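You operate a simulated robot arm through the tools that you are given. There is no shell and no other tool. Be economical: measure what you need, move in short steps, check, and stop when the job is done.

Carry out the task below with a simulated two-armed robot. There is one attempt and no reset: what you move stays moved.

## Task
Stand the trial bottle in the blue sleeve and shrink it tight.
Fine: tray in, door shut, oven off at the end; the heat dial is already set. Set down upright: trial bottle.

The check looks at the end state, three seconds after you hand in, the way a careful person would. Anything else that was tipped, shoved, dropped, spilled or broken makes it a failure.

## Robot
Two 7-joint arms with two-finger parallel grippers on one trunk, on a base that drives. Base frame: it is fixed to the floor where the robot stands at the start and does not move with it; the origin is under the middle of the robot, x ahead of it, y to its left, z up. Lengths are in m, angles in degrees, forces in N, time in s.
The left shoulder is at the start at [-0.102, 0.119, 0.785], the right one opposite. With the tool pointing down near the work surface each hand reaches from about 0.1 to 0.32 m from the robot's upright axis, wherever it stands, measured 20 degrees to its own side. Places, roughly: blue sleeve, green sleeve [0.5, -1.25, 0.75]; inside of the blue sleeve [0.3, -1.1, 0.6]; orange sleeve [0.75, -1.5, 1]; oven door [0.1, -1.4, 0.7]; oven heat dial [0.4, -1.5, 0.8]; oven ready lamp [0.4, -1.6, 0.7]; oven start button [0.4, -1.7, 0.6]; oven switch [0.4, -1.5, 0.6]; oven tray [0.3, -1.1, 0.6]; purple sleeve [0.75, -1.75, 1]; wide teal sleeve [0.75, -1, 0.25]. Payload 3.43 kg a hand.
Tool frame (each hand has its own): the origin (TCP) lies between the finger pads and is the grasp point; the fingertips stand 0.03 m ahead of it; z points along the fingers, y is the line along which they close. Largest opening 0.094 m; finger width 0.028, thickness 0.01; the body of the gripper, 0.05 by 0.096 m, starts 0.055 m behind the TCP.
Orientation is that of the tool frame in the base frame, as a unit quaternion [x, y, z, w]. With the fingers straight down and closing along the base's y, the tool's x points along the base's -x, its y along +y and its z along -z.

## Interface
- The arms move only by the tool apply_moves. It takes "left_motion", "right_motion" or both (then of equal length, played together; a hand with none holds still); each is a list that holds one entry, the list of rows, each a list of 7 numbers: the shift along the base's x, y, z in mm, then the turn, a rotation vector about the base's x, y, z in degrees, then the opening, from 0 (shut) to 1 (fully open). In form: [[[x, y, z, ax, ay, az, grip], ...]]. A call has 1 to 8 rows; each row shifts and turns the commanded pose from where the row before left it. A row lasts 0.2 s, in which the tool goes at most 0.05 m and 8.6 degrees; a call with a longer step from one row to the next is refused whole, and so is a gripper value outside its range. Where a pose cannot be reached the arm comes as near as it can. A force on the tool above 80 N (or 10 N above the force at the start of the call, whichever is more), or a blocked arm, ends the call early, and 0.2 s more pass. Each finger travels about 0.153 m/s and halts on what it meets, pressing with about 40 N; the grip force reading is that of the motor and also rises with nothing between the fingers. The clock runs only during rows and for 0.2 s after the last one: add rows that do not move to give the fingers time. It gives the time, the measured TCP pose, the force on the tool (base axes), the opening and the grip force at its end, in the units of the frame above (readings bear some noise), with the torque about the TCP (base axes, N m) and any sound that the robot's microphone picked up.
- Cameras (640 x 400 px; columns grow to the right, rows downward): "scene" is now at [0.0249, -0.0376, 1.49]; the picture's right is [-0.47, -0.88, 0.00], its down [-0.68, 0.36, -0.64] and it looks along [0.56, -0.30, -0.77] (base axes); focal length 287 px, centre (320, 200). "left" rides on the left gripper at [0.076, -0.014, -0.103] in its tool frame; the picture's right is [0.18, 0.98, 0.00], its down [-0.75, 0.14, -0.64] and it looks along [-0.63, 0.12, 0.77] (tool axes); focal length 243 px, centre (320, 200). "right" rides on the right gripper at [0.076, 0.014, -0.103] in its tool frame; the picture's right is [-0.18, 0.98, 0.00], its down [-0.75, -0.14, -0.64] and it looks along [-0.63, -0.12, 0.77] (tool axes); focal length 243 px, centre (320, 200). There is no depth. A picture from a camera that has moved, and an enlarged one, comes with that camera's place and axes in the base frame and with its lens.
- grab_frame(camera): a new picture of that camera. It takes no simulated time.
- slide_trunk(by): slides the trunk up (or, below 0, down) by that many m; the arms and the scene camera ride with it, the base frame stays. It gives what a move gives, with no picture.
- base_move(legs): drives the robot by 1 to 6 legs, each [ahead, left, turn to the left] in m, m and degrees, along the robot's own axes; the way and the turn of a leg run together, so that a leg with both is an arc; at most 1.5 m and 180 degrees a leg. The arms and the cameras ride along, it lands a little off, and it stops where it bumps. It gives what a move gives.
- turn_head(pan, tilt): turns the head with the scene camera to pan (to the left, within 143 degrees either way) and tilt (down, from -29 to 69), counted from straight ahead of the robot. It gives what a move gives.
- enlarge(camera, box): a new picture of the part [left, top, right, bottom] of that camera's present view, enlarged. It takes no simulated time.
- hand_in(): hands the job in; it is judged then, once.

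Go step by step. Nothing tells you exact positions but the pictures and the camera data: compare them with the known pose of the tool, close in by small moves and look again before you grip or let go. The budget is 120 turns and 92 pictures, counting those below and the enlarged ones. Unless the task says otherwise, let go and move clear before handing in, and close with one line.

The tools are called after "Request:" by a JSON object that holds its "name" and its "arguments". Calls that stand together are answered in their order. apply_moves: Moves the arms, as the interface text tells. Its arguments: {"type":"object","properties":{"left_motion":{"type":"array","items":{"type":"array","items":{"type":"array","items":{"type":"number"}}}},"right_motion":{"type":"array","items":{"type":"array","items":{"type":"array","items":{"type":"number"}}}}},"required":[]} The other tools are called the same way: slide_trunk (by) slides the trunk up or down; base_move (legs) drives the base; turn_head (pan, tilt) turns the head that bears the scene camera; grab_frame (camera) takes a picture; enlarge (camera, box) takes an enlarged picture of a part of a camera's view; hand_in () hands the job in.

At the start:

```text
time_s: 0.0
left_tcp_pos: [0.2971, -0.0078, 1.1604]
left_ee_rot: [0.0, 1.0, -0.001, 0.001]
left_force: [0.4, 0.1, 0.4]
left_ft_torque: [0.01, -0.01, -0.02]
left_grip_width: 0.0941
left_gripper_force: 0.0
right_tcp_pos: [0.2396, -0.2726, 1.1085]
right_ee_rot: [0.0, 1.0, 0.0, -0.001]
right_force: [0.4, 0.5, -0.3]
right_ft_torque: [-0.02, 0.02, 0.0]
right_grip_width: 0.0941
right_gripper_force: 0.1
trunk travel left (down, up): [-0.209, 0.127]
robot x, y, heading: [0.005, -0.0008, 0.0]
head pan, tilt: [-28.3, 50.1]
```

scene: 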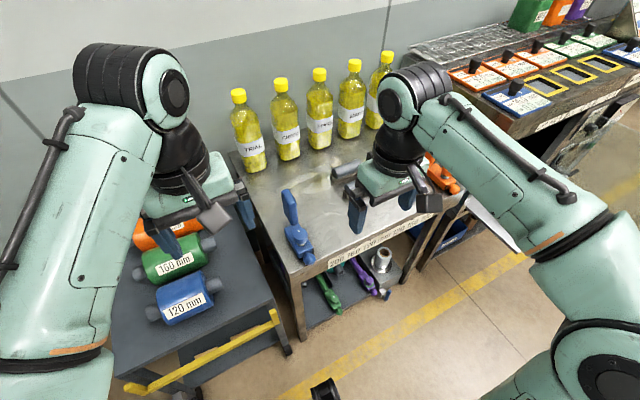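
right: 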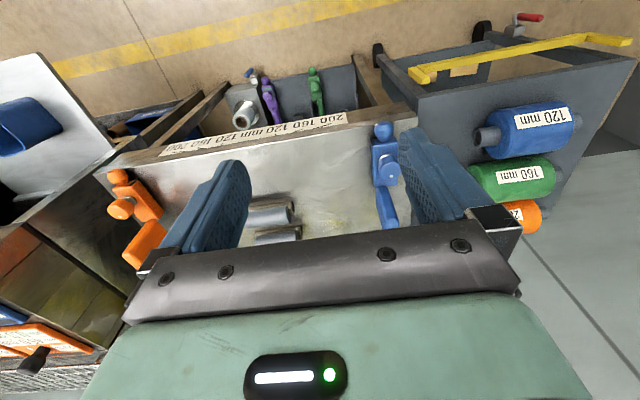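
left: 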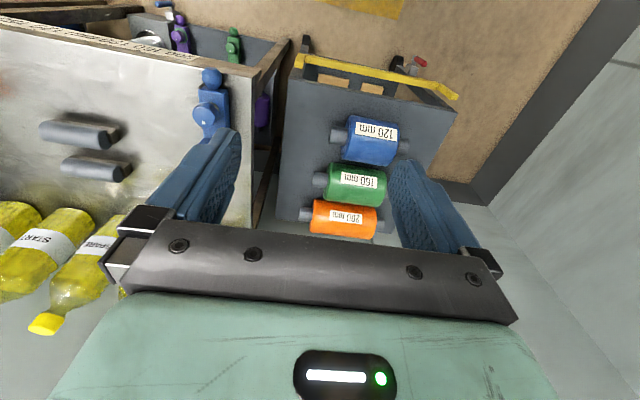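

I see five yellow-capped bottles on a table ahead, a roller cart to the left, and a bench with coloured things to the right. I'll look to the right where the oven and sleeves should be.

Request:
{"name": "enlarge", "arguments": {"camera": "scene", "box": [220, 50, 460, 200]}}

Request:
{"name": "turn_head", "arguments": {"pan": -70, "tilt": 35}}

Request:
{"name": "grab_frame", "arguments": {"camera": "scene"}}

```text
2.67 times, centred on (340, 125) of scene
camera zoom: at [0.0249, -0.0376, 1.49], right [-0.47, -0.88, 0.0], down [-0.68, 0.36, -0.64], along [0.56, -0.3, -0.77], focal length 764 px, centre (267, 400)
```

zoom: 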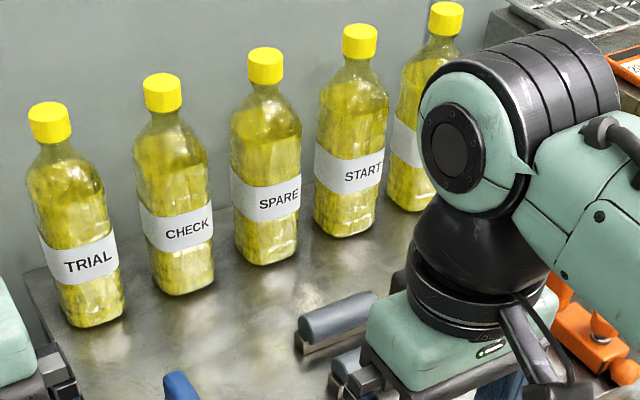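

```text
time_s: 1.1
left_tcp_pos: [0.298, -0.0082, 1.1594]
left_ee_rot: [0.0, 1.0, -0.001, 0.001]
left_force: [-0.2, -0.5, 0.2]
left_ft_torque: [-0.02, 0.0, -0.01]
left_grip_width: 0.094
left_gripper_force: 0.0
right_tcp_pos: [0.2397, -0.2739, 1.1073]
right_ee_rot: [0.0, 1.0, 0.0, 0.0]
right_force: [0.5, 1.4, 0.0]
right_ft_torque: [0.01, 0.02, -0.02]
right_grip_width: 0.0941
right_gripper_force: 0.1
trunk travel left (down, up): [-0.209, 0.127]
robot x, y, heading: [-0.0004, 0.0004, 0.0]
head pan, tilt: [-70.0, 35.0]
```

```text
87 pictures are left
camera scene: at [-0.0125, -0.0838, 1.5119], right [-0.94, -0.34, 0.0], down [-0.2, 0.54, -0.82], along [0.28, -0.77, -0.57], focal length 287 px, centre (320, 200)
```

scene: 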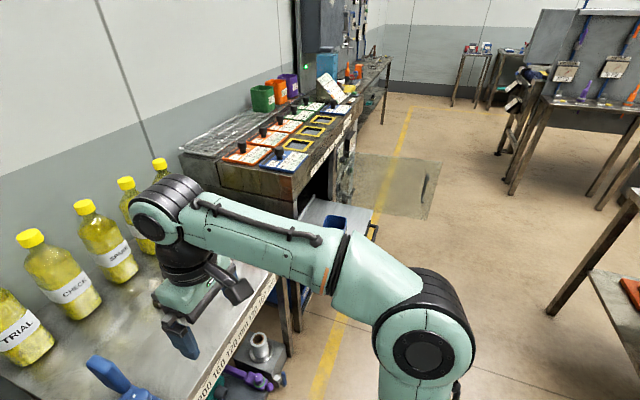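

The oven with its control panel is to the right, tray apparently pulled out with a blue sleeve on it. I'll zoom in.

Request:
{"name": "enlarge", "arguments": {"camera": "scene", "box": [170, 50, 410, 200]}}

Request:
{"name": "enlarge", "arguments": {"camera": "scene", "box": [250, 130, 450, 255]}}

```text
2.67 times, centred on (290, 125) of scene
camera zoom: at [-0.0125, -0.0838, 1.5119], right [-0.94, -0.34, 0.0], down [-0.2, 0.54, -0.82], along [0.28, -0.77, -0.57], focal length 764 px, centre (400, 400)
```

zoom: 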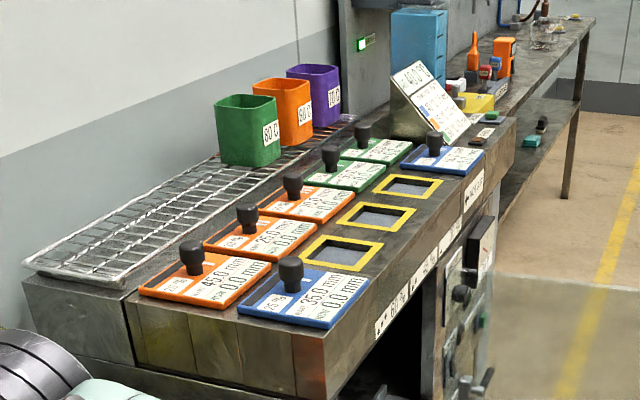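

```text
3.20 times, centred on (350, 192) of scene
camera zoom: at [-0.0125, -0.0838, 1.5119], right [-0.94, -0.34, 0.0], down [-0.2, 0.54, -0.82], along [0.28, -0.77, -0.57], focal length 917 px, centre (224, 224)
```

zoom: 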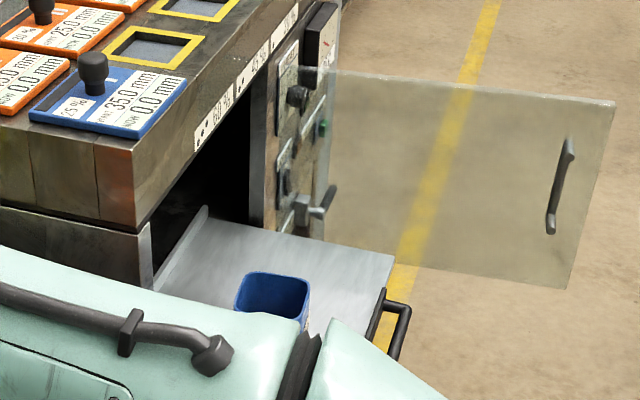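

The oven stands open (door swung out, tray out, blue sleeve on it), with a notice stand behind. I'll drive back a bit and right to read things closely.

Request:
{"name": "base_move", "arguments": {"legs": [[-0.2, 0, 0], [0, -0.75, 0]]}}

Request:
{"name": "turn_head", "arguments": {"pan": -35, "tilt": 35}}

Request:
{"name": "grab_frame", "arguments": {"camera": "scene"}}

```text
time_s: 9.3
left_tcp_pos: [0.0882, -0.7697, 1.1609]
left_ee_rot: [0.007, 1.0, -0.002, -0.001]
left_force: [0.5, -1.0, 1.0]
left_ft_torque: [0.02, -0.01, 0.03]
left_grip_width: 0.0937
left_gripper_force: 0.0
right_tcp_pos: [0.0282, -1.0341, 1.109]
right_ee_rot: [0.007, 1.0, 0.001, 0.0]
right_force: [0.0, 0.2, -1.2]
right_ft_torque: [0.01, 0.0, 0.04]
right_grip_width: 0.0941
right_gripper_force: 0.1
trunk travel left (down, up): [-0.209, 0.127]
robot x, y, heading: [-0.2093, -0.7569, -0.6]
head pan, tilt: [-70.0, 35.0]
```

```text
time_s: 10.4
left_tcp_pos: [0.0877, -0.7695, 1.1597]
left_ee_rot: [0.007, 1.0, -0.001, 0.0]
left_force: [0.2, 0.1, 0.7]
left_ft_torque: [0.0, 0.0, 0.01]
left_grip_width: 0.0939
left_gripper_force: 0.1
right_tcp_pos: [0.0271, -1.0346, 1.1092]
right_ee_rot: [0.006, 1.0, 0.001, 0.0]
right_force: [-0.4, 0.5, -0.3]
right_ft_torque: [0.01, 0.01, 0.0]
right_grip_width: 0.0942
right_gripper_force: 0.1
trunk travel left (down, up): [-0.209, 0.127]
robot x, y, heading: [-0.2107, -0.7557, -0.8]
head pan, tilt: [-35.0, 35.0]
```

```text
84 pictures are left
camera scene: at [-0.1796, -0.809, 1.5119], right [-0.59, -0.81, 0.0], down [-0.46, 0.34, -0.82], along [0.66, -0.48, -0.57], focal length 287 px, centre (320, 200)
```

scene: 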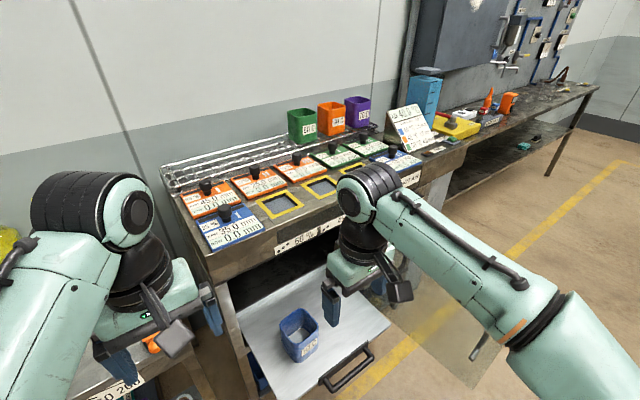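

Request:
{"name": "enlarge", "arguments": {"camera": "scene", "box": [360, 90, 460, 170]}}

Request:
{"name": "enlarge", "arguments": {"camera": "scene", "box": [170, 140, 350, 260]}}

Request:
{"name": "enlarge", "arguments": {"camera": "scene", "box": [220, 230, 420, 400]}}

Request:
{"name": "enlarge", "arguments": {"camera": "scene", "box": [280, 90, 430, 200]}}

```text
5.00 times, centred on (410, 130) of scene
camera zoom: at [-0.1796, -0.809, 1.5119], right [-0.59, -0.81, 0.0], down [-0.46, 0.34, -0.82], along [0.66, -0.48, -0.57], focal length 1433 px, centre (-130, 550)
```

zoom: 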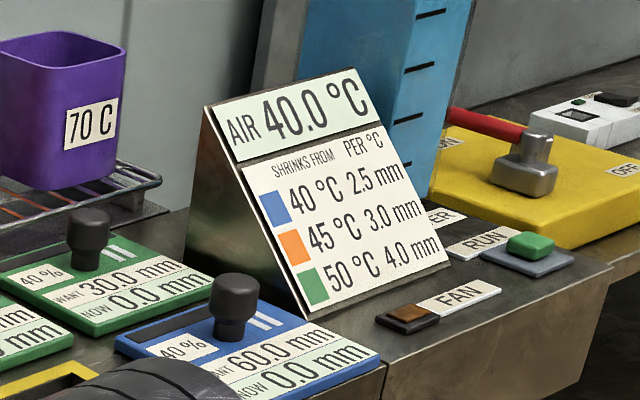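

```text
3.33 times, centred on (260, 200) of scene
camera zoom: at [-0.1796, -0.809, 1.5119], right [-0.59, -0.81, 0.0], down [-0.46, 0.34, -0.82], along [0.66, -0.48, -0.57], focal length 956 px, centre (520, 200)
```

zoom: 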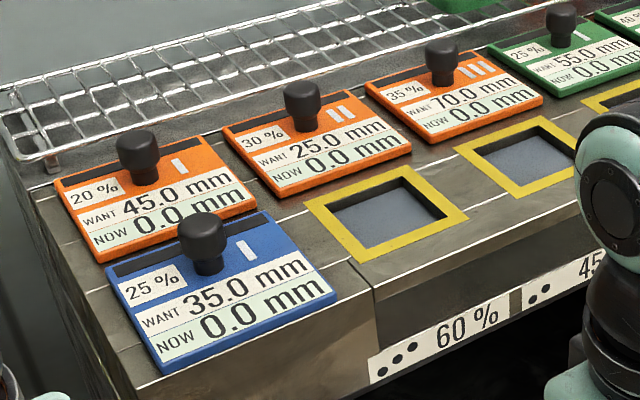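

```text
2.35 times, centred on (320, 315) of scene
camera zoom: at [-0.1796, -0.809, 1.5119], right [-0.59, -0.81, 0.0], down [-0.46, 0.34, -0.82], along [0.66, -0.48, -0.57], focal length 674 px, centre (320, -71)
```

zoom: 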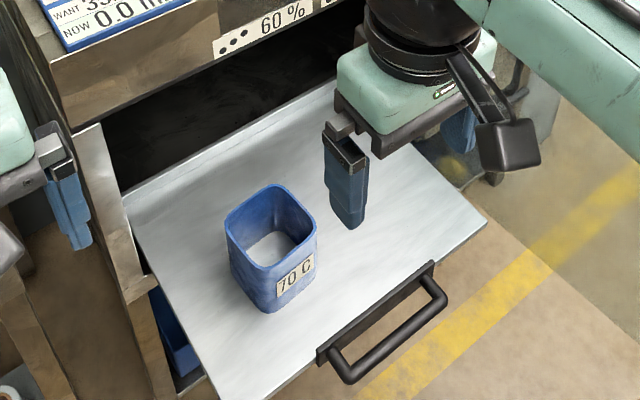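

```text
3.64 times, centred on (355, 145) of scene
camera zoom: at [-0.1796, -0.809, 1.5119], right [-0.59, -0.81, 0.0], down [-0.46, 0.34, -0.82], along [0.66, -0.48, -0.57], focal length 1042 px, centre (193, 400)
```

zoom: 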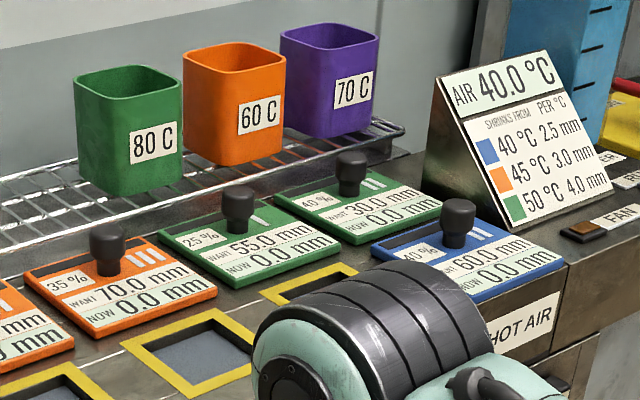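

The blue sleeve (70 °C) stands on the pulled-out tray. I'll look at the oven's panel next.

Request:
{"name": "turn_head", "arguments": {"pan": -55, "tilt": 40}}

Request:
{"name": "grab_frame", "arguments": {"camera": "scene"}}

```text
time_s: 11.2
left_tcp_pos: [0.0881, -0.7695, 1.1589]
left_ee_rot: [0.007, 1.0, 0.0, 0.0]
left_force: [0.4, 0.7, -1.2]
left_ft_torque: [-0.01, 0.01, -0.01]
left_grip_width: 0.0944
left_gripper_force: 0.2
right_tcp_pos: [0.0277, -1.0332, 1.1094]
right_ee_rot: [0.008, 1.0, -0.001, 0.001]
right_force: [-0.1, 0.0, -0.5]
right_ft_torque: [0.02, -0.01, 0.0]
right_grip_width: 0.0939
right_gripper_force: 0.0
trunk travel left (down, up): [-0.209, 0.127]
robot x, y, heading: [-0.2095, -0.7577, -0.5]
head pan, tilt: [-55.0, 40.0]
```

```text
79 pictures are left
camera scene: at [-0.2031, -0.8276, 1.5044], right [-0.83, -0.56, 0.0], down [-0.36, 0.53, -0.77], along [0.43, -0.63, -0.64], focal length 287 px, centre (320, 200)
```

scene: 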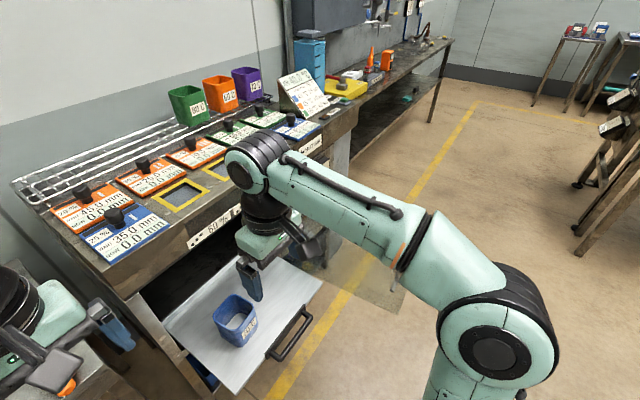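

Let me use the right hand camera to triangulate the sleeve.

Request:
{"name": "grab_frame", "arguments": {"camera": "right"}}

```text
78 pictures are left
camera right: at [-0.0488, -1.0181, 1.2096], right [0.2, 0.98, 0.0], down [0.75, -0.15, 0.64], along [0.63, -0.13, -0.77], focal length 243 px, centre (320, 200)
```

right: 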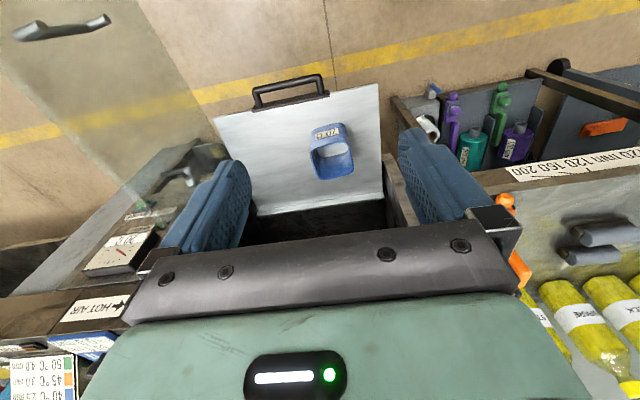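

Sleeve rim centre is near (0.24, -1.04, 0.725), the tray near z 0.62. Now I'll triangulate the trial bottle from here.

Request:
{"name": "turn_head", "arguments": {"pan": 30, "tilt": 25}}

Request:
{"name": "grab_frame", "arguments": {"camera": "scene"}}

```text
time_s: 12.8
left_tcp_pos: [0.0894, -0.7703, 1.1599]
left_ee_rot: [0.007, 1.0, -0.001, 0.001]
left_force: [0.8, -1.0, -0.1]
left_ft_torque: [0.02, -0.01, -0.02]
left_grip_width: 0.094
left_gripper_force: 0.0
right_tcp_pos: [0.029, -1.0332, 1.11]
right_ee_rot: [0.007, 1.0, 0.001, 0.0]
right_force: [-0.8, -0.9, 0.3]
right_ft_torque: [0.01, 0.03, 0.02]
right_grip_width: 0.0941
right_gripper_force: 0.2
trunk travel left (down, up): [-0.209, 0.127]
robot x, y, heading: [-0.2101, -0.7565, -1.1]
head pan, tilt: [30.0, 25.0]
```

```text
77 pictures are left
camera scene: at [-0.1705, -0.7125, 1.5277], right [0.49, -0.87, 0.0], down [-0.37, -0.21, -0.91], along [0.79, 0.44, -0.42], focal length 287 px, centre (320, 200)
```

scene: 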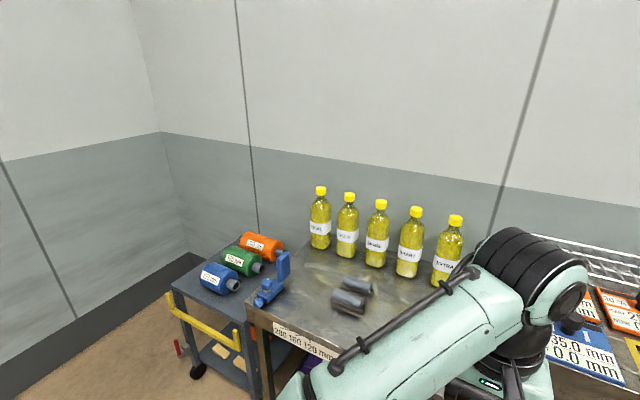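

The trial bottle is at about (0.785, -0.18), table z≈0.78, cap centre z≈1.065. I'll test how far the left hand reaches ahead at this height (free air there).

Request:
{"name": "apply_moves", "arguments": {"left_motion": [[[45, 0, 0, 0, 0, 0, 1], [45, 0, 0, 0, 0, 0, 1], [45, 0, 0, 0, 0, 0, 1], [45, 0, 0, 0, 0, 0, 1], [45, 0, 0, 0, 0, 0, 1], [45, 0, 0, 0, 0, 0, 1], [45, 0, 0, 0, 0, 0, 1], [0, 0, 0, 0, 0, 0, 1]]]}}

Request:
{"name": "turn_head", "arguments": {"pan": 0, "tilt": 65}}

Request:
{"name": "grab_frame", "arguments": {"camera": "scene"}}

```text
time_s: 14.6
left_tcp_pos: [0.1437, -0.7623, 1.1352]
left_ee_rot: [0.007, 1.0, -0.003, 0.0]
left_force: [0.6, -0.7, -1.1]
left_ft_torque: [0.02, -0.01, -0.03]
left_grip_width: 0.0939
left_gripper_force: 0.0
left hand out of reach, approached as far as the arm can: row 1, 2, 3, 4, 5, 6, 7
right_tcp_pos: [0.028, -1.0334, 1.1086]
right_ee_rot: [0.007, 1.0, -0.001, 0.0]
right_force: [0.3, 0.6, -0.1]
right_ft_torque: [-0.01, 0.0, -0.02]
right_grip_width: 0.0941
right_gripper_force: 0.1
trunk travel left (down, up): [-0.209, 0.127]
robot x, y, heading: [-0.2091, -0.7554, -0.8]
head pan, tilt: [30.0, 25.0]
```

```text
time_s: 15.7
left_tcp_pos: [0.144, -0.7621, 1.136]
left_ee_rot: [0.007, 1.0, -0.002, 0.001]
left_force: [0.0, 0.5, -0.2]
left_ft_torque: [-0.01, -0.01, -0.01]
left_grip_width: 0.0935
left_gripper_force: 0.1
right_tcp_pos: [0.028, -1.0331, 1.1092]
right_ee_rot: [0.007, 1.0, -0.001, 0.0]
right_force: [0.7, 0.6, 0.5]
right_ft_torque: [0.02, 0.02, -0.01]
right_grip_width: 0.0937
right_gripper_force: 0.1
trunk travel left (down, up): [-0.209, 0.127]
robot x, y, heading: [-0.2095, -0.7543, -0.7]
head pan, tilt: [0.0, 65.0]
```

```text
76 pictures are left
camera scene: at [-0.1902, -0.7581, 1.4721], right [-0.01, -1.0, 0.0], down [-0.91, 0.01, -0.42], along [0.42, -0.01, -0.91], focal length 287 px, centre (320, 200)
```

scene: 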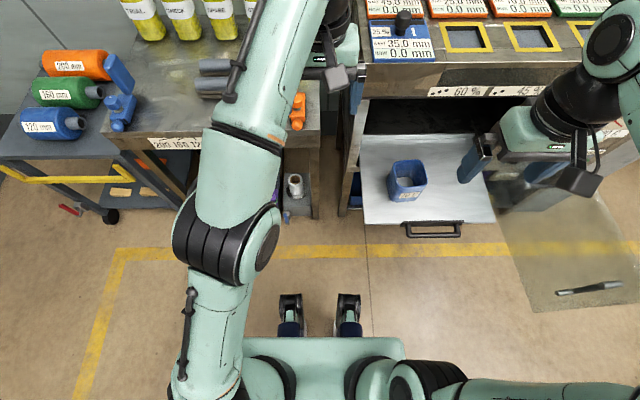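

With the tool down reach is only ~0.35 m, so I'll take the bottle by its cap from the front with a level hand. I put the left arm back and start turning the right hand to point ahead.

Request:
{"name": "apply_moves", "arguments": {"left_motion": [[[-45, 0, 0, 0, 0, 0, 1], [-45, 0, 0, 0, 0, 0, 1], [-45, 0, 0, 0, 0, 0, 1], [-45, 0, 0, 0, 0, 0, 1], [-45, 0, 0, 0, 0, 0, 1], [-45, 0, 0, 0, 0, 0, 1], [-45, 0, 0, 0, 0, 0, 1], [-40, 40, 0, 0, 0, 0, 1]]], "right_motion": [[[10, 0, 0, 0, -8.5, 0, 1], [10, 0, 0, 0, -8.5, 0, 1], [10, 0, 0, 0, -8.5, 0, 1], [10, 0, 0, 0, -8.5, 0, 1], [10, 0, 0, 0, -8.5, 0, 1], [10, 0, 0, 0, -8.5, 0, 1], [10, 0, 0, 0, -8.5, 0, 1], [10, 0, 0, 0, -8.5, 0, 1]]]}}

Request:
{"name": "apply_moves", "arguments": {"left_motion": [[[-40, 40, 0, 0, 0, 0, 1], [0, 40, 0, 0, 0, 0, 1], [0, 0, 0, 0, 0, 0, 1], [0, 0, 0, 0, 0, 0, 1]]], "right_motion": [[[10, 0, 0, 0, -8, 0, 1], [10, 0, 0, 0, -8, 0, 1], [10, 0, 0, 0, -6, 0, 1], [10, 0, 0, 0, 0, 0, 1]]]}}

```text
refused: row 8 steps farther than a row can; nothing moved
```

```text
refused: row 1 steps farther than a row can; nothing moved
```

The 40/40 diagonal was too long; same move with shorter steps.

Request:
{"name": "apply_moves", "arguments": {"left_motion": [[[-45, 0, 0, 0, 0, 0, 1], [-45, 0, 0, 0, 0, 0, 1], [-45, 0, 0, 0, 0, 0, 1], [-45, 0, 0, 0, 0, 0, 1], [-45, 0, 0, 0, 0, 0, 1], [-45, 0, 0, 0, 0, 0, 1], [-45, 0, 0, 0, 0, 0, 1], [-30, 30, 0, 0, 0, 0, 1]]], "right_motion": [[[10, 0, 0, 0, -8.5, 0, 1], [10, 0, 0, 0, -8.5, 0, 1], [10, 0, 0, 0, -8.5, 0, 1], [10, 0, 0, 0, -8.5, 0, 1], [10, 0, 0, 0, -8.5, 0, 1], [10, 0, 0, 0, -8.5, 0, 1], [10, 0, 0, 0, -8.5, 0, 1], [10, 0, 0, 0, -8.5, 0, 1]]]}}

Request:
{"name": "apply_moves", "arguments": {"right_motion": [[[10, 0, 0, 0, -8, 0, 1], [10, 0, 0, 0, -8, 0, 1], [10, 0, 0, 0, -6, 0, 1], [10, 0, 0, 0, 0, 0, 1]]]}}

```text
time_s: 17.4
left_tcp_pos: [-0.1633, -0.7582, 1.139]
left_ee_rot: [-0.03, 1.0, -0.006, -0.002]
left_force: [3.4, -4.3, 0.6]
left_ft_torque: [0.34, 0.49, 0.36]
left_grip_width: 0.0941
left_gripper_force: 0.0
right_tcp_pos: [0.1003, -1.031, 1.1078]
right_ee_rot: [0.006, 0.859, 0.003, 0.511]
right_force: [0.9, -0.3, -0.8]
right_ft_torque: [0.0, 0.01, 0.0]
right_grip_width: 0.0937
right_gripper_force: 0.0
trunk travel left (down, up): [-0.209, 0.127]
robot x, y, heading: [-0.2091, -0.7578, -0.7]
head pan, tilt: [0.0, 65.0]
stopped in row 8 (left hand): the force on the tool passed its limit at 141 N (the readings are from after the stop); the commanded pose is now the measured one
```

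```text
time_s: 18.4
left_tcp_pos: [-0.163, -0.7599, 1.1384]
left_ee_rot: [-0.03, 1.0, -0.006, -0.001]
left_force: [10.7, -6.0, 1.0]
left_ft_torque: [0.69, 1.32, 0.81]
left_grip_width: 0.0937
left_gripper_force: 0.2
right_tcp_pos: [0.1407, -1.032, 1.1073]
right_ee_rot: [0.005, 0.745, 0.005, 0.667]
right_force: [0.0, -0.6, 0.3]
right_ft_torque: [0.01, 0.02, -0.04]
right_grip_width: 0.0939
right_gripper_force: 0.0
trunk travel left (down, up): [-0.209, 0.127]
robot x, y, heading: [-0.2057, -0.7551, -0.7]
head pan, tilt: [0.0, 65.0]
```

The left hand went back too far and touched the robot itself; I bring it forward and left, and finish turning the right hand.

Request:
{"name": "apply_moves", "arguments": {"left_motion": [[[40, 0, 0, 0, 0, 0, 1], [40, 0, 0, 0, 0, 0, 1], [40, 0, 0, 0, 0, 0, 1], [30, 30, 0, 0, 0, 0, 1], [0, 45, 0, 0, 0, 0, 1], [0, 45, 0, 0, 0, 0, 1], [0, 45, 0, 0, 0, 0, 1], [0, 0, 0, 0, 0, 0, 1]]], "right_motion": [[[0, 0, 0, 0, -6, 0, 1], [0, 0, 0, 0, 0, 0, 1], [0, 0, 0, 0, 0, 0, 1], [0, 0, 0, 0, 0, 0, 1], [0, 0, 0, 0, 0, 0, 1], [0, 0, 0, 0, 0, 0, 1], [0, 0, 0, 0, 0, 0, 1], [0, 0, 0, 0, 0, 0, 1]]]}}

Request:
{"name": "grab_frame", "arguments": {"camera": "scene"}}

Request:
{"name": "grab_frame", "arguments": {"camera": "right"}}

```text
time_s: 20.1
left_tcp_pos: [-0.0134, -0.5954, 1.1382]
left_ee_rot: [-0.028, 1.0, -0.007, -0.002]
left_force: [-0.7, -0.4, 0.5]
left_ft_torque: [0.02, -0.01, -0.05]
left_grip_width: 0.0941
left_gripper_force: 0.1
right_tcp_pos: [0.1391, -1.0335, 1.1074]
right_ee_rot: [0.004, 0.709, 0.006, 0.705]
right_force: [-0.7, -0.4, 0.5]
right_ft_torque: [-0.02, 0.02, 0.0]
right_grip_width: 0.094
right_gripper_force: 0.1
trunk travel left (down, up): [-0.209, 0.127]
robot x, y, heading: [-0.2105, -0.7571, -0.8]
head pan, tilt: [0.0, 65.0]
```

```text
75 pictures are left
camera scene: at [-0.19, -0.7587, 1.4721], right [-0.01, -1.0, 0.0], down [-0.91, 0.01, -0.42], along [0.42, -0.01, -0.91], focal length 287 px, centre (320, 200)
```

scene: 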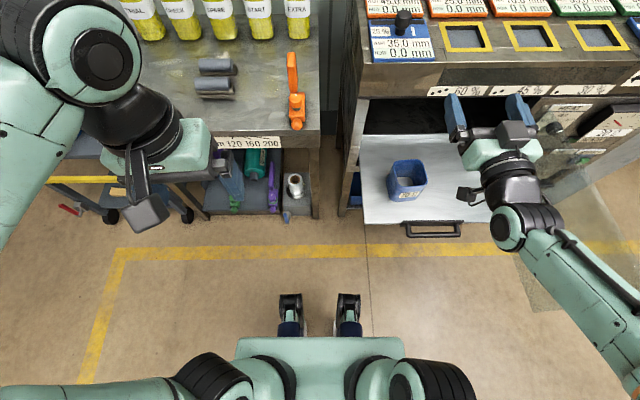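

```text
74 pictures are left
camera right: at [0.0362, -1.0181, 1.0304], right [0.0, 0.98, 0.2], down [-0.64, -0.15, 0.76], along [0.77, -0.13, 0.62], focal length 243 px, centre (320, 200)
```

right: 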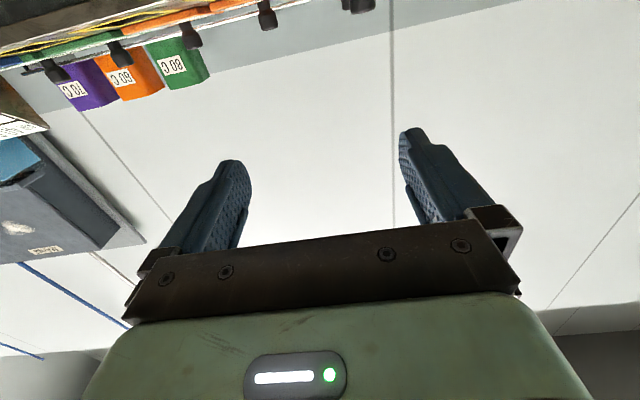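

Right hand is level and pointing ahead. Drive to the front of the trial bottle.

Request:
{"name": "base_move", "arguments": {"legs": [[0, 0.83, 0], [0.22, 0, 0.8]]}}

Request:
{"name": "turn_head", "arguments": {"pan": -12, "tilt": 35}}

Request:
{"name": "grab_frame", "arguments": {"camera": "scene"}}

Request:
{"name": "grab_frame", "arguments": {"camera": "right"}}

```text
time_s: 29.1
left_tcp_pos: [0.2217, 0.2269, 1.1388]
left_ee_rot: [-0.035, 0.999, -0.005, -0.001]
left_force: [0.4, 0.5, 1.1]
left_ft_torque: [0.01, 0.01, 0.04]
left_grip_width: 0.0941
left_gripper_force: 0.0
right_tcp_pos: [0.3797, -0.2082, 1.1077]
right_ee_rot: [0.002, 0.71, 0.009, 0.705]
right_force: [0.3, -0.1, 0.1]
right_ft_torque: [0.02, -0.01, 0.01]
right_grip_width: 0.0938
right_gripper_force: 0.1
trunk travel left (down, up): [-0.209, 0.127]
robot x, y, heading: [0.0315, 0.0642, 0.1]
head pan, tilt: [0.0, 65.0]
```

```text
time_s: 30.0
left_tcp_pos: [0.2214, 0.2275, 1.1394]
left_ee_rot: [-0.034, 0.999, -0.006, -0.001]
left_force: [0.5, 0.8, 0.0]
left_ft_torque: [0.02, 0.0, 0.02]
left_grip_width: 0.0939
left_gripper_force: 0.0
right_tcp_pos: [0.3786, -0.2088, 1.108]
right_ee_rot: [0.002, 0.71, 0.009, 0.704]
right_force: [-0.1, 0.4, 0.0]
right_ft_torque: [0.02, 0.0, 0.0]
right_grip_width: 0.0939
right_gripper_force: 0.0
trunk travel left (down, up): [-0.209, 0.127]
robot x, y, heading: [0.0284, 0.0655, -0.3]
head pan, tilt: [-12.0, 35.0]
```

```text
73 pictures are left
camera scene: at [0.0716, 0.044, 1.5119], right [-0.21, -0.98, 0.0], down [-0.56, 0.12, -0.82], along [0.8, -0.17, -0.57], focal length 287 px, centre (320, 200)
```

scene: 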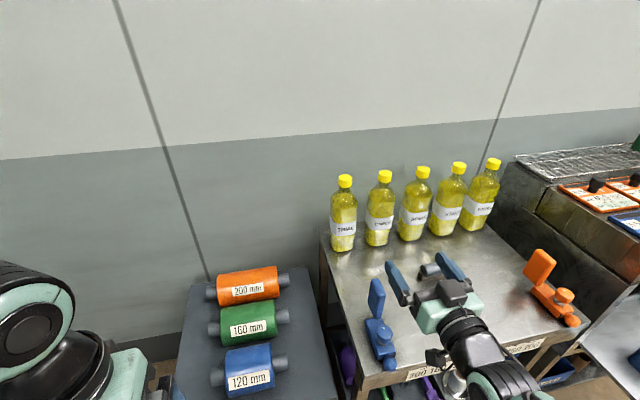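

```text
72 pictures are left
camera right: at [0.275, -0.1948, 1.0305], right [-0.01, 0.98, 0.2], down [-0.64, -0.16, 0.76], along [0.77, -0.12, 0.62], focal length 243 px, centre (320, 200)
```

right: 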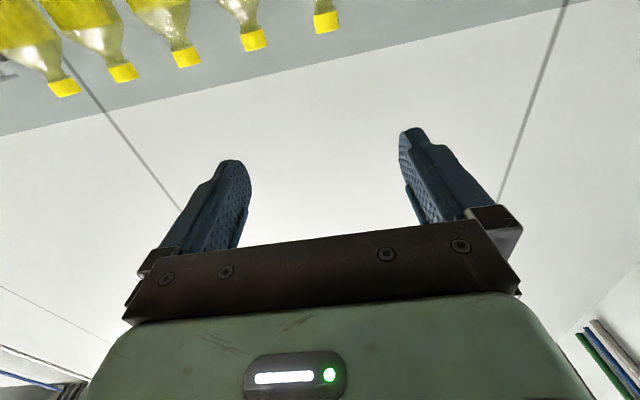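

The cap centre triangulates to (0.788, -0.186, 1.060). I align height and side, then advance to about x=0.68 and look.

Request:
{"name": "apply_moves", "arguments": {"right_motion": [[[0, 22, -35, 0, 0, 0, 1], [40, 0, -13, 0, 0, 0, 1], [45, 0, 0, 0, 0, 0, 1], [45, 0, 0, 0, 0, 0, 1], [45, 0, 0, 0, 0, 0, 1], [45, 0, 0, 0, 0, 0, 1], [45, 0, 0, 0, 0, 0, 1], [30, 0, 0, 0, 0, 0, 1]]]}}

Request:
{"name": "grab_frame", "arguments": {"camera": "right"}}

Request:
{"name": "grab_frame", "arguments": {"camera": "scene"}}

```text
time_s: 31.8
left_tcp_pos: [0.2211, 0.2279, 1.1389]
left_ee_rot: [-0.035, 0.999, -0.006, -0.001]
left_force: [-0.1, -0.1, -0.5]
left_ft_torque: [-0.01, 0.01, -0.01]
left_grip_width: 0.0941
left_gripper_force: 0.2
right_tcp_pos: [0.6747, -0.1875, 1.0566]
right_ee_rot: [0.002, 0.71, 0.01, 0.704]
right_force: [-0.1, -0.4, -0.7]
right_ft_torque: [-0.04, -0.02, -0.03]
right_grip_width: 0.0939
right_gripper_force: 0.0
trunk travel left (down, up): [-0.209, 0.127]
robot x, y, heading: [0.0289, 0.0623, -0.3]
head pan, tilt: [-12.0, 35.0]
```

```text
71 pictures are left
camera right: at [0.5714, -0.1732, 0.9799], right [-0.01, 0.98, 0.2], down [-0.64, -0.16, 0.76], along [0.77, -0.12, 0.62], focal length 243 px, centre (320, 200)
```

right: 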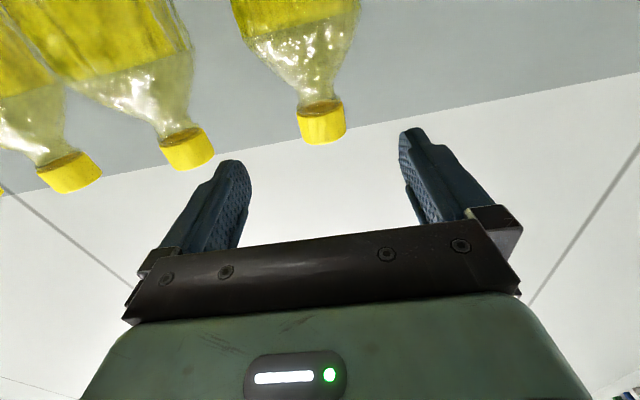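

```text
70 pictures are left
camera scene: at [0.0719, 0.0439, 1.5119], right [-0.21, -0.98, 0.0], down [-0.56, 0.12, -0.82], along [0.8, -0.17, -0.57], focal length 287 px, centre (320, 200)
```

scene: 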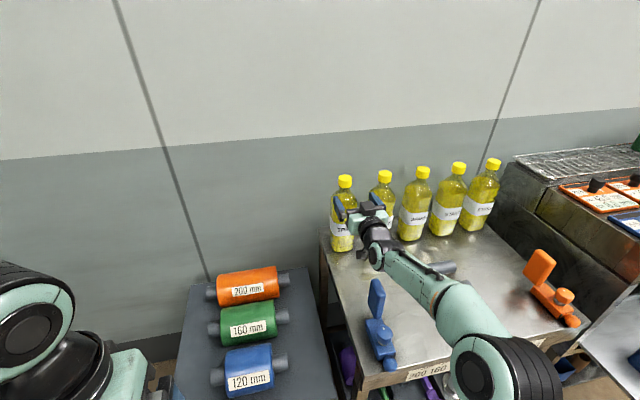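

The cap lies centred between the fingers; advance to it.

Request:
{"name": "apply_moves", "arguments": {"right_motion": [[[40, 0, 5, 0, 0, 0, 1], [40, 0, 0, 0, 0, 0, 1], [32, 0, 0, 0, 0, 0, 1], [0, 0, 0, 0, 0, 0, 1]]]}}

Request:
{"name": "grab_frame", "arguments": {"camera": "right"}}

```text
time_s: 32.8
left_tcp_pos: [0.2219, 0.2261, 1.1384]
left_ee_rot: [-0.034, 0.999, -0.006, -0.001]
left_force: [-0.2, 0.2, -0.6]
left_ft_torque: [0.01, -0.03, 0.04]
left_grip_width: 0.0939
left_gripper_force: 0.1
right_tcp_pos: [0.7633, -0.1855, 1.057]
right_ee_rot: [0.003, 0.71, 0.007, 0.704]
right_force: [-0.6, 0.5, -0.4]
right_ft_torque: [0.02, 0.0, 0.02]
right_grip_width: 0.094
right_gripper_force: 0.1
right hand out of reach, approached as far as the arm can: row 3
trunk travel left (down, up): [-0.209, 0.127]
robot x, y, heading: [0.0278, 0.0635, -0.1]
head pan, tilt: [-12.0, 35.0]
```

```text
69 pictures are left
camera right: at [0.6591, -0.1701, 0.9805], right [-0.01, 0.98, 0.2], down [-0.63, -0.16, 0.76], along [0.77, -0.12, 0.62], focal length 243 px, centre (320, 200)
```

right: 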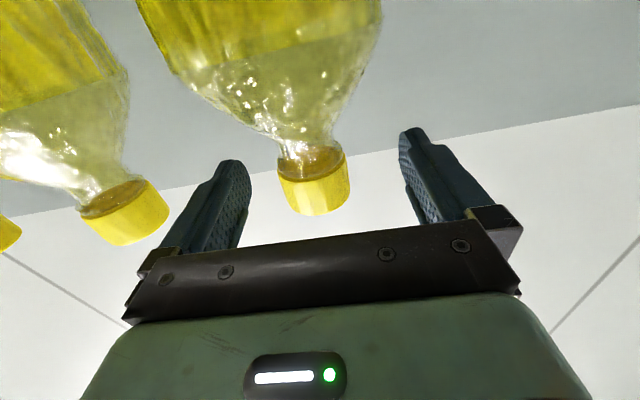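

Arm is at its limit 25 mm short; nudge the base ahead 25 mm.

Request:
{"name": "base_move", "arguments": {"legs": [[0.025, 0, 0]]}}

Request:
{"name": "grab_frame", "arguments": {"camera": "right"}}

```text
time_s: 33.6
left_tcp_pos: [0.2458, 0.226, 1.1388]
left_ee_rot: [-0.032, 0.999, -0.005, -0.001]
left_force: [0.1, -0.8, -0.6]
left_ft_torque: [-0.01, 0.01, -0.01]
left_grip_width: 0.0941
left_gripper_force: 0.1
right_tcp_pos: [0.7866, -0.184, 1.0578]
right_ee_rot: [0.002, 0.71, 0.009, 0.704]
right_force: [-0.3, -0.1, -1.4]
right_ft_torque: [-0.04, -0.01, -0.03]
right_grip_width: 0.0939
right_gripper_force: 0.1
trunk travel left (down, up): [-0.209, 0.127]
robot x, y, heading: [0.0535, 0.0639, -0.2]
head pan, tilt: [-12.0, 35.0]
```

```text
68 pictures are left
camera right: at [0.6841, -0.1701, 0.9809], right [-0.01, 0.98, 0.2], down [-0.64, -0.16, 0.76], along [0.77, -0.12, 0.62], focal length 243 px, centre (320, 200)
```

right: 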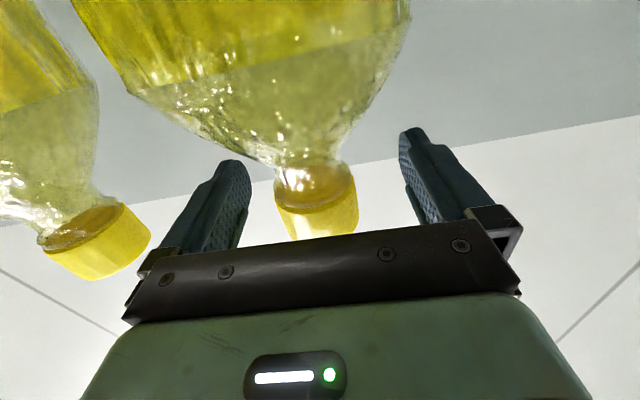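

The cap is between the pads; close the fingers.

Request:
{"name": "apply_moves", "arguments": {"right_motion": [[[0, 0, 0, 0, 0, 0, 0.2], [0, 0, 0, 0, 0, 0, 0.2], [0, 0, 0, 0, 0, 0, 0.2], [0, 0, 0, 0, 0, 0, 0.2]]]}}

```text
time_s: 34.6
left_tcp_pos: [0.2453, 0.2258, 1.1384]
left_ee_rot: [-0.034, 0.999, -0.006, -0.002]
left_force: [0.0, 0.3, 0.7]
left_ft_torque: [0.0, 0.06, -0.02]
left_grip_width: 0.0938
left_gripper_force: 0.0
right_tcp_pos: [0.7874, -0.1848, 1.0588]
right_ee_rot: [0.002, 0.71, 0.009, 0.704]
right_force: [-1.5, -1.6, -0.7]
right_ft_torque: [-0.65, 0.57, -0.02]
right_grip_width: 0.0443
right_gripper_force: 39.9
trunk travel left (down, up): [-0.209, 0.127]
robot x, y, heading: [0.0485, 0.0648, -0.4]
head pan, tilt: [-12.0, 35.0]
```

Gripped the 44 mm cap. I lift using the trunk.

Request:
{"name": "slide_trunk", "arguments": {"by": 0.1}}

Request:
{"name": "grab_frame", "arguments": {"camera": "scene"}}

```text
time_s: 36.0
left_tcp_pos: [0.2451, 0.2261, 1.239]
left_ee_rot: [-0.033, 0.999, -0.006, -0.001]
left_force: [-0.2, 0.0, -0.2]
left_ft_torque: [0.02, -0.03, 0.02]
left_grip_width: 0.0941
left_gripper_force: 0.1
right_tcp_pos: [0.7886, -0.1846, 1.1564]
right_ee_rot: [0.003, 0.71, 0.008, 0.704]
right_force: [-0.8, -0.1, -8.3]
right_ft_torque: [0.01, -0.04, 0.0]
right_grip_width: 0.0443
right_gripper_force: 39.9
trunk travel left (down, up): [-0.309, 0.027]
robot x, y, heading: [0.0548, 0.0609, -0.3]
head pan, tilt: [-12.0, 35.0]
```

```text
67 pictures are left
camera scene: at [0.0944, 0.0434, 1.6165], right [-0.21, -0.98, 0.0], down [-0.56, 0.12, -0.82], along [0.8, -0.17, -0.57], focal length 287 px, centre (320, 200)
```

scene: 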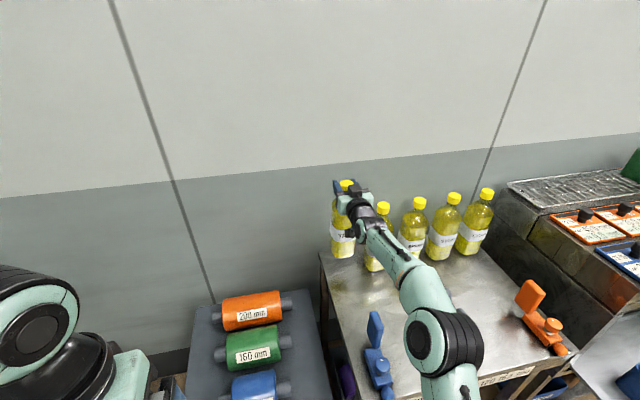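

Bottle is up (0.83 kg). The blue clamp's blade (top z≈0.95, x≈0.49) lies on the way back, so I retract a little, then raise well above it.

Request:
{"name": "apply_moves", "arguments": {"right_motion": [[[-20, 0, 0, 0, 0, 0, 0.2], [-30, 0, 0, 0, 0, 0, 0.2], [-30, 0, 25, 0, 0, 0, 0.2], [-20, 0, 35, 0, 0, 0, 0.2], [0, 0, 40, 0, 0, 0, 0.2], [0, 0, 35, 0, 0, 0, 0.2], [0, 0, 15, 0, 0, 0, 0.2], [0, 0, 0, 0, 0, 0, 0.2]]]}}

Request:
{"name": "grab_frame", "arguments": {"camera": "scene"}}

```text
time_s: 37.8
left_tcp_pos: [0.2469, 0.2263, 1.2386]
left_ee_rot: [-0.033, 0.999, -0.006, -0.001]
left_force: [-0.3, -0.1, 0.9]
left_ft_torque: [0.01, -0.03, 0.0]
left_grip_width: 0.0938
left_gripper_force: 0.0
right_tcp_pos: [0.6877, -0.1878, 1.3069]
right_ee_rot: [0.002, 0.71, 0.009, 0.704]
right_force: [-0.3, -0.3, -8.4]
right_ft_torque: [-0.01, -0.07, 0.0]
right_grip_width: 0.044
right_gripper_force: 39.8
trunk travel left (down, up): [-0.309, 0.027]
robot x, y, heading: [0.0538, 0.0633, -0.2]
head pan, tilt: [-12.0, 35.0]
```

```text
66 pictures are left
camera scene: at [0.0953, 0.0434, 1.6166], right [-0.21, -0.98, 0.0], down [-0.56, 0.12, -0.82], along [0.8, -0.17, -0.57], focal length 287 px, centre (320, 200)
```

scene: 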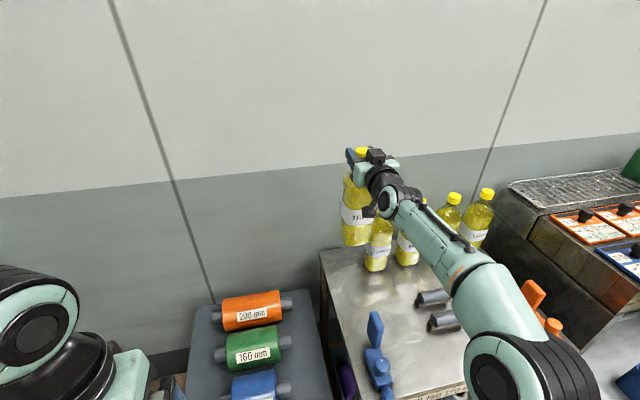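

Bottle hangs level and clear. Retract the arm, then drive back and to the right toward the oven.

Request:
{"name": "apply_moves", "arguments": {"right_motion": [[[-30, 0, 0, 0, 0, 0, 0.2], [-40, 0, 0, 0, 0, 0, 0.2], [-40, 0, 0, 0, 0, 0, 0.2], [-40, 0, 0, 0, 0, 0, 0.2], [-40, 0, 0, 0, 0, 0, 0.2], [-25, 0, 0, 0, 0, 0, 0.2], [0, 0, 0, 0, 0, 0, 0.2]]]}}

Request:
{"name": "base_move", "arguments": {"legs": [[-0.3, 0, 0], [0, -0.85, 0]]}}

Request:
{"name": "turn_head", "arguments": {"pan": -30, "tilt": 50}}

Request:
{"name": "grab_frame", "arguments": {"camera": "scene"}}

```text
time_s: 39.4
left_tcp_pos: [0.2465, 0.226, 1.2407]
left_ee_rot: [-0.034, 0.999, -0.006, -0.002]
left_force: [1.1, -0.9, 0.2]
left_ft_torque: [0.02, 0.01, -0.01]
left_grip_width: 0.0941
left_gripper_force: 0.1
right_tcp_pos: [0.4755, -0.1835, 1.3079]
right_ee_rot: [0.001, 0.71, 0.01, 0.704]
right_force: [0.0, -0.2, -8.2]
right_ft_torque: [-0.01, -0.07, 0.01]
right_grip_width: 0.0441
right_gripper_force: 40.1
trunk travel left (down, up): [-0.309, 0.027]
robot x, y, heading: [0.054, 0.0619, -0.3]
head pan, tilt: [-12.0, 35.0]
```

```text
time_s: 48.7
left_tcp_pos: [-0.0607, -0.6116, 1.2395]
left_ee_rot: [-0.028, 1.0, -0.005, -0.002]
left_force: [-1.1, -1.3, -0.6]
left_ft_torque: [0.01, -0.01, 0.03]
left_grip_width: 0.0939
left_gripper_force: 0.1
right_tcp_pos: [0.1637, -1.0258, 1.309]
right_ee_rot: [0.006, 0.709, 0.004, 0.705]
right_force: [-0.1, 0.0, -7.4]
right_ft_torque: [-0.02, -0.07, -0.03]
right_grip_width: 0.0442
right_gripper_force: 40.4
trunk travel left (down, up): [-0.309, 0.027]
robot x, y, heading: [-0.2556, -0.7719, -1.4]
head pan, tilt: [-12.0, 35.0]
```

```text
time_s: 49.5
left_tcp_pos: [-0.0604, -0.6127, 1.2397]
left_ee_rot: [-0.027, 1.0, -0.007, -0.002]
left_force: [0.2, 0.2, -0.7]
left_ft_torque: [0.03, 0.0, 0.0]
left_grip_width: 0.0942
left_gripper_force: 0.0
right_tcp_pos: [0.1624, -1.0263, 1.3088]
right_ee_rot: [0.006, 0.71, 0.005, 0.704]
right_force: [0.0, -0.4, -8.9]
right_ft_torque: [-0.02, -0.04, 0.01]
right_grip_width: 0.0441
right_gripper_force: 40.4
trunk travel left (down, up): [-0.309, 0.027]
robot x, y, heading: [-0.2558, -0.7755, -1.2]
head pan, tilt: [-30.0, 50.0]
```

```text
65 pictures are left
camera scene: at [-0.2338, -0.8137, 1.595], right [-0.51, -0.86, 0.0], down [-0.66, 0.39, -0.64], along [0.55, -0.33, -0.77], focal length 287 px, centre (320, 200)
```

scene: 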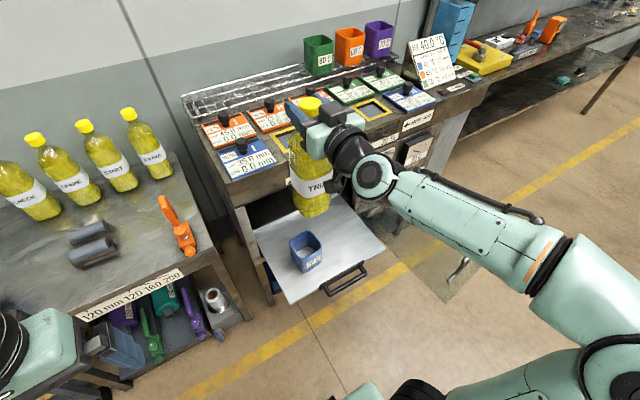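

Sleeve rim centre again (0.246, -1.042). I enlarge to judge sleeve and bottle yaw.

Request:
{"name": "enlarge", "arguments": {"camera": "scene", "box": [240, 90, 400, 310]}}

Request:
{"name": "enlarge", "arguments": {"camera": "scene", "box": [280, 225, 330, 280]}}

```text
1.82 times, centred on (320, 200) of scene
camera zoom: at [-0.2338, -0.8137, 1.595], right [-0.51, -0.86, 0.0], down [-0.66, 0.39, -0.64], along [0.55, -0.33, -0.77], focal length 521 px, centre (320, 200)
```

zoom: 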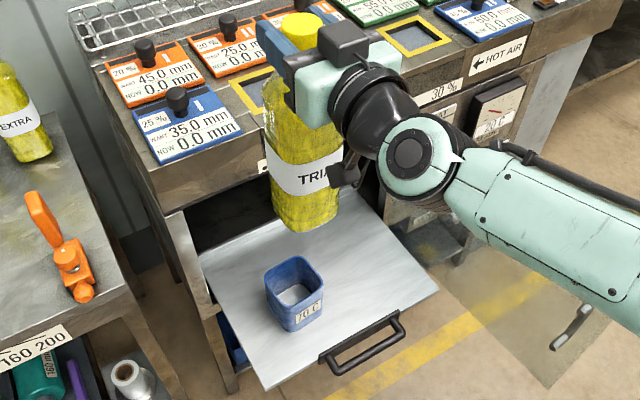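

```text
7.27 times, centred on (305, 252) of scene
camera zoom: at [-0.2338, -0.8137, 1.595], right [-0.51, -0.86, 0.0], down [-0.66, 0.39, -0.64], along [0.55, -0.33, -0.77], focal length 2085 px, centre (429, -182)
```

zoom: 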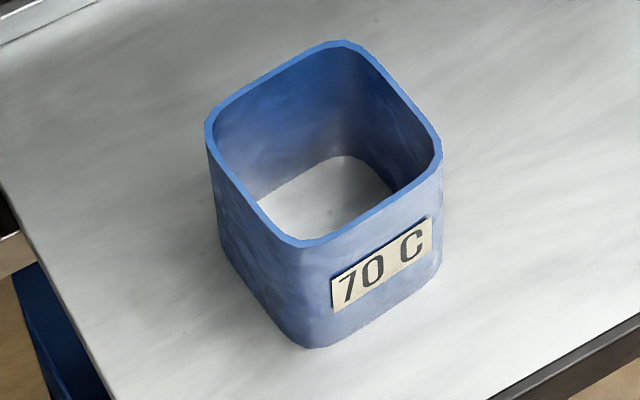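

Sleeve centre ≈ (0.241, -1.040), yaw ≈ +7°, outer ≈ 94 mm. Now the bottle's yaw.

Request:
{"name": "enlarge", "arguments": {"camera": "scene", "box": [260, 130, 380, 230]}}

Request:
{"name": "grab_frame", "arguments": {"camera": "right"}}

```text
4.00 times, centred on (320, 180) of scene
camera zoom: at [-0.2338, -0.8137, 1.595], right [-0.51, -0.86, 0.0], down [-0.66, 0.39, -0.64], along [0.55, -0.33, -0.77], focal length 1147 px, centre (320, 280)
```

zoom: 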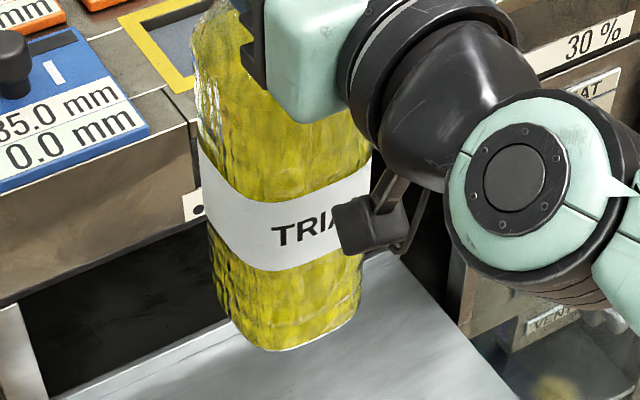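

```text
61 pictures are left
camera right: at [0.0596, -1.0107, 1.2314], right [0.0, 0.98, 0.2], down [-0.64, -0.15, 0.76], along [0.77, -0.13, 0.62], focal length 243 px, centre (320, 200)
```

right: 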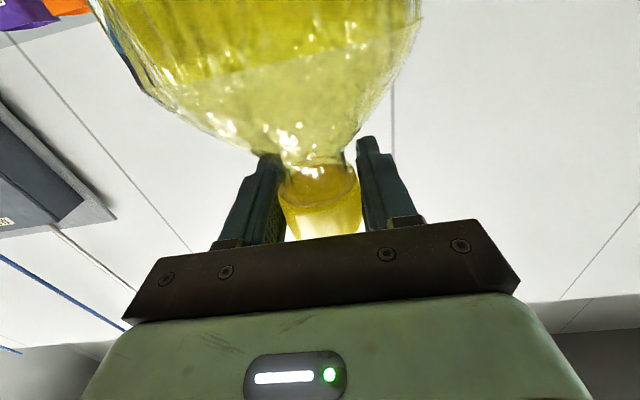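

Request:
{"name": "enlarge", "arguments": {"camera": "scene", "box": [288, 160, 348, 220]}}

```text
6.67 times, centred on (318, 190) of scene
camera zoom: at [-0.2338, -0.8137, 1.595], right [-0.51, -0.86, 0.0], down [-0.66, 0.39, -0.64], along [0.55, -0.33, -0.77], focal length 1911 px, centre (333, 267)
```

zoom: 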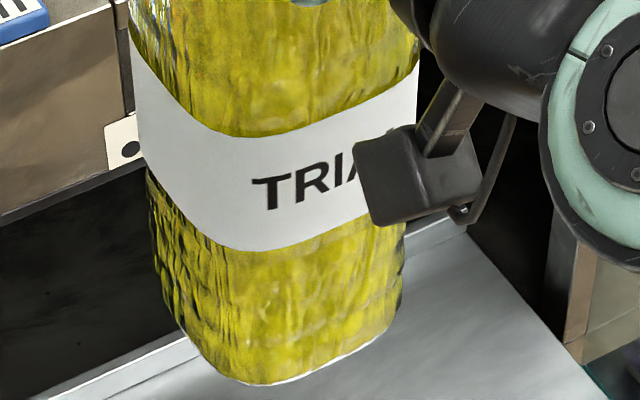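

Bottle and sleeve yaws nearly match (I'll turn +4°). Move over the sleeve and lower to about 40 mm above the rim.

Request:
{"name": "apply_moves", "arguments": {"right_motion": [[[30, -7, 0, 0, 0, 2, 0.2], [40, -7, 0, 0, 0, 2, 0.2], [9, 0, -40, 0, 0, 0, 0.2], [0, 0, -45, 0, 0, 0, 0.2], [0, 0, -45, 0, 0, 0, 0.2], [0, 0, -45, 0, 0, 0, 0.2], [0, 0, -45, 0, 0, 0, 0.2], [0, 0, -29, 0, 0, 0, 0.2]]]}}

Request:
{"name": "grab_frame", "arguments": {"camera": "scene"}}

Request:
{"name": "enlarge", "arguments": {"camera": "scene", "box": [240, 170, 360, 290]}}

```text
time_s: 51.4
left_tcp_pos: [-0.0609, -0.6145, 1.2398]
left_ee_rot: [-0.027, 1.0, -0.006, -0.001]
left_force: [-1.3, 0.0, -0.1]
left_ft_torque: [-0.02, -0.03, 0.02]
left_grip_width: 0.0943
left_gripper_force: 0.2
right_tcp_pos: [0.2411, -1.0391, 1.0563]
right_ee_rot: [-0.018, 0.71, 0.029, 0.704]
right_force: [-0.6, -0.1, -7.7]
right_ft_torque: [0.01, -0.05, 0.04]
right_grip_width: 0.0444
right_gripper_force: 39.6
trunk travel left (down, up): [-0.309, 0.027]
robot x, y, heading: [-0.2601, -0.7742, -1.0]
head pan, tilt: [-30.0, 50.0]
```

```text
59 pictures are left
camera scene: at [-0.2334, -0.814, 1.5949], right [-0.51, -0.86, 0.0], down [-0.66, 0.39, -0.64], along [0.55, -0.33, -0.77], focal length 287 px, centre (320, 200)
```

scene: 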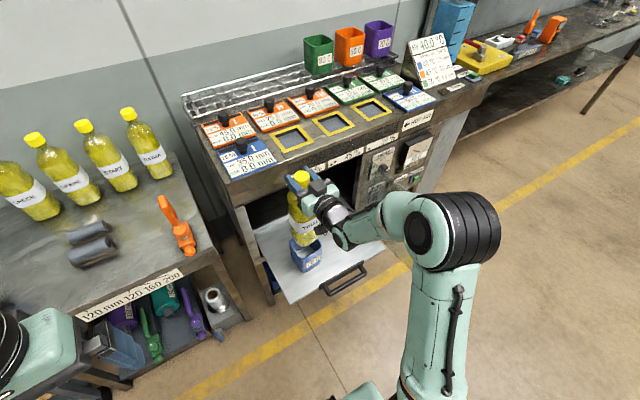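

```text
3.33 times, centred on (300, 230) of scene
camera zoom: at [-0.2334, -0.814, 1.5949], right [-0.51, -0.86, 0.0], down [-0.66, 0.39, -0.64], along [0.55, -0.33, -0.77], focal length 956 px, centre (387, 100)
```

zoom: 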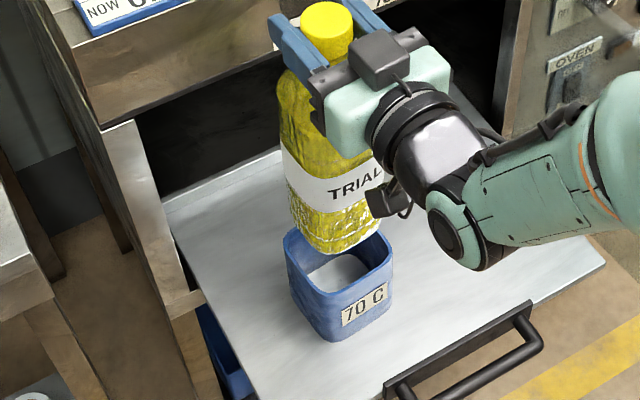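

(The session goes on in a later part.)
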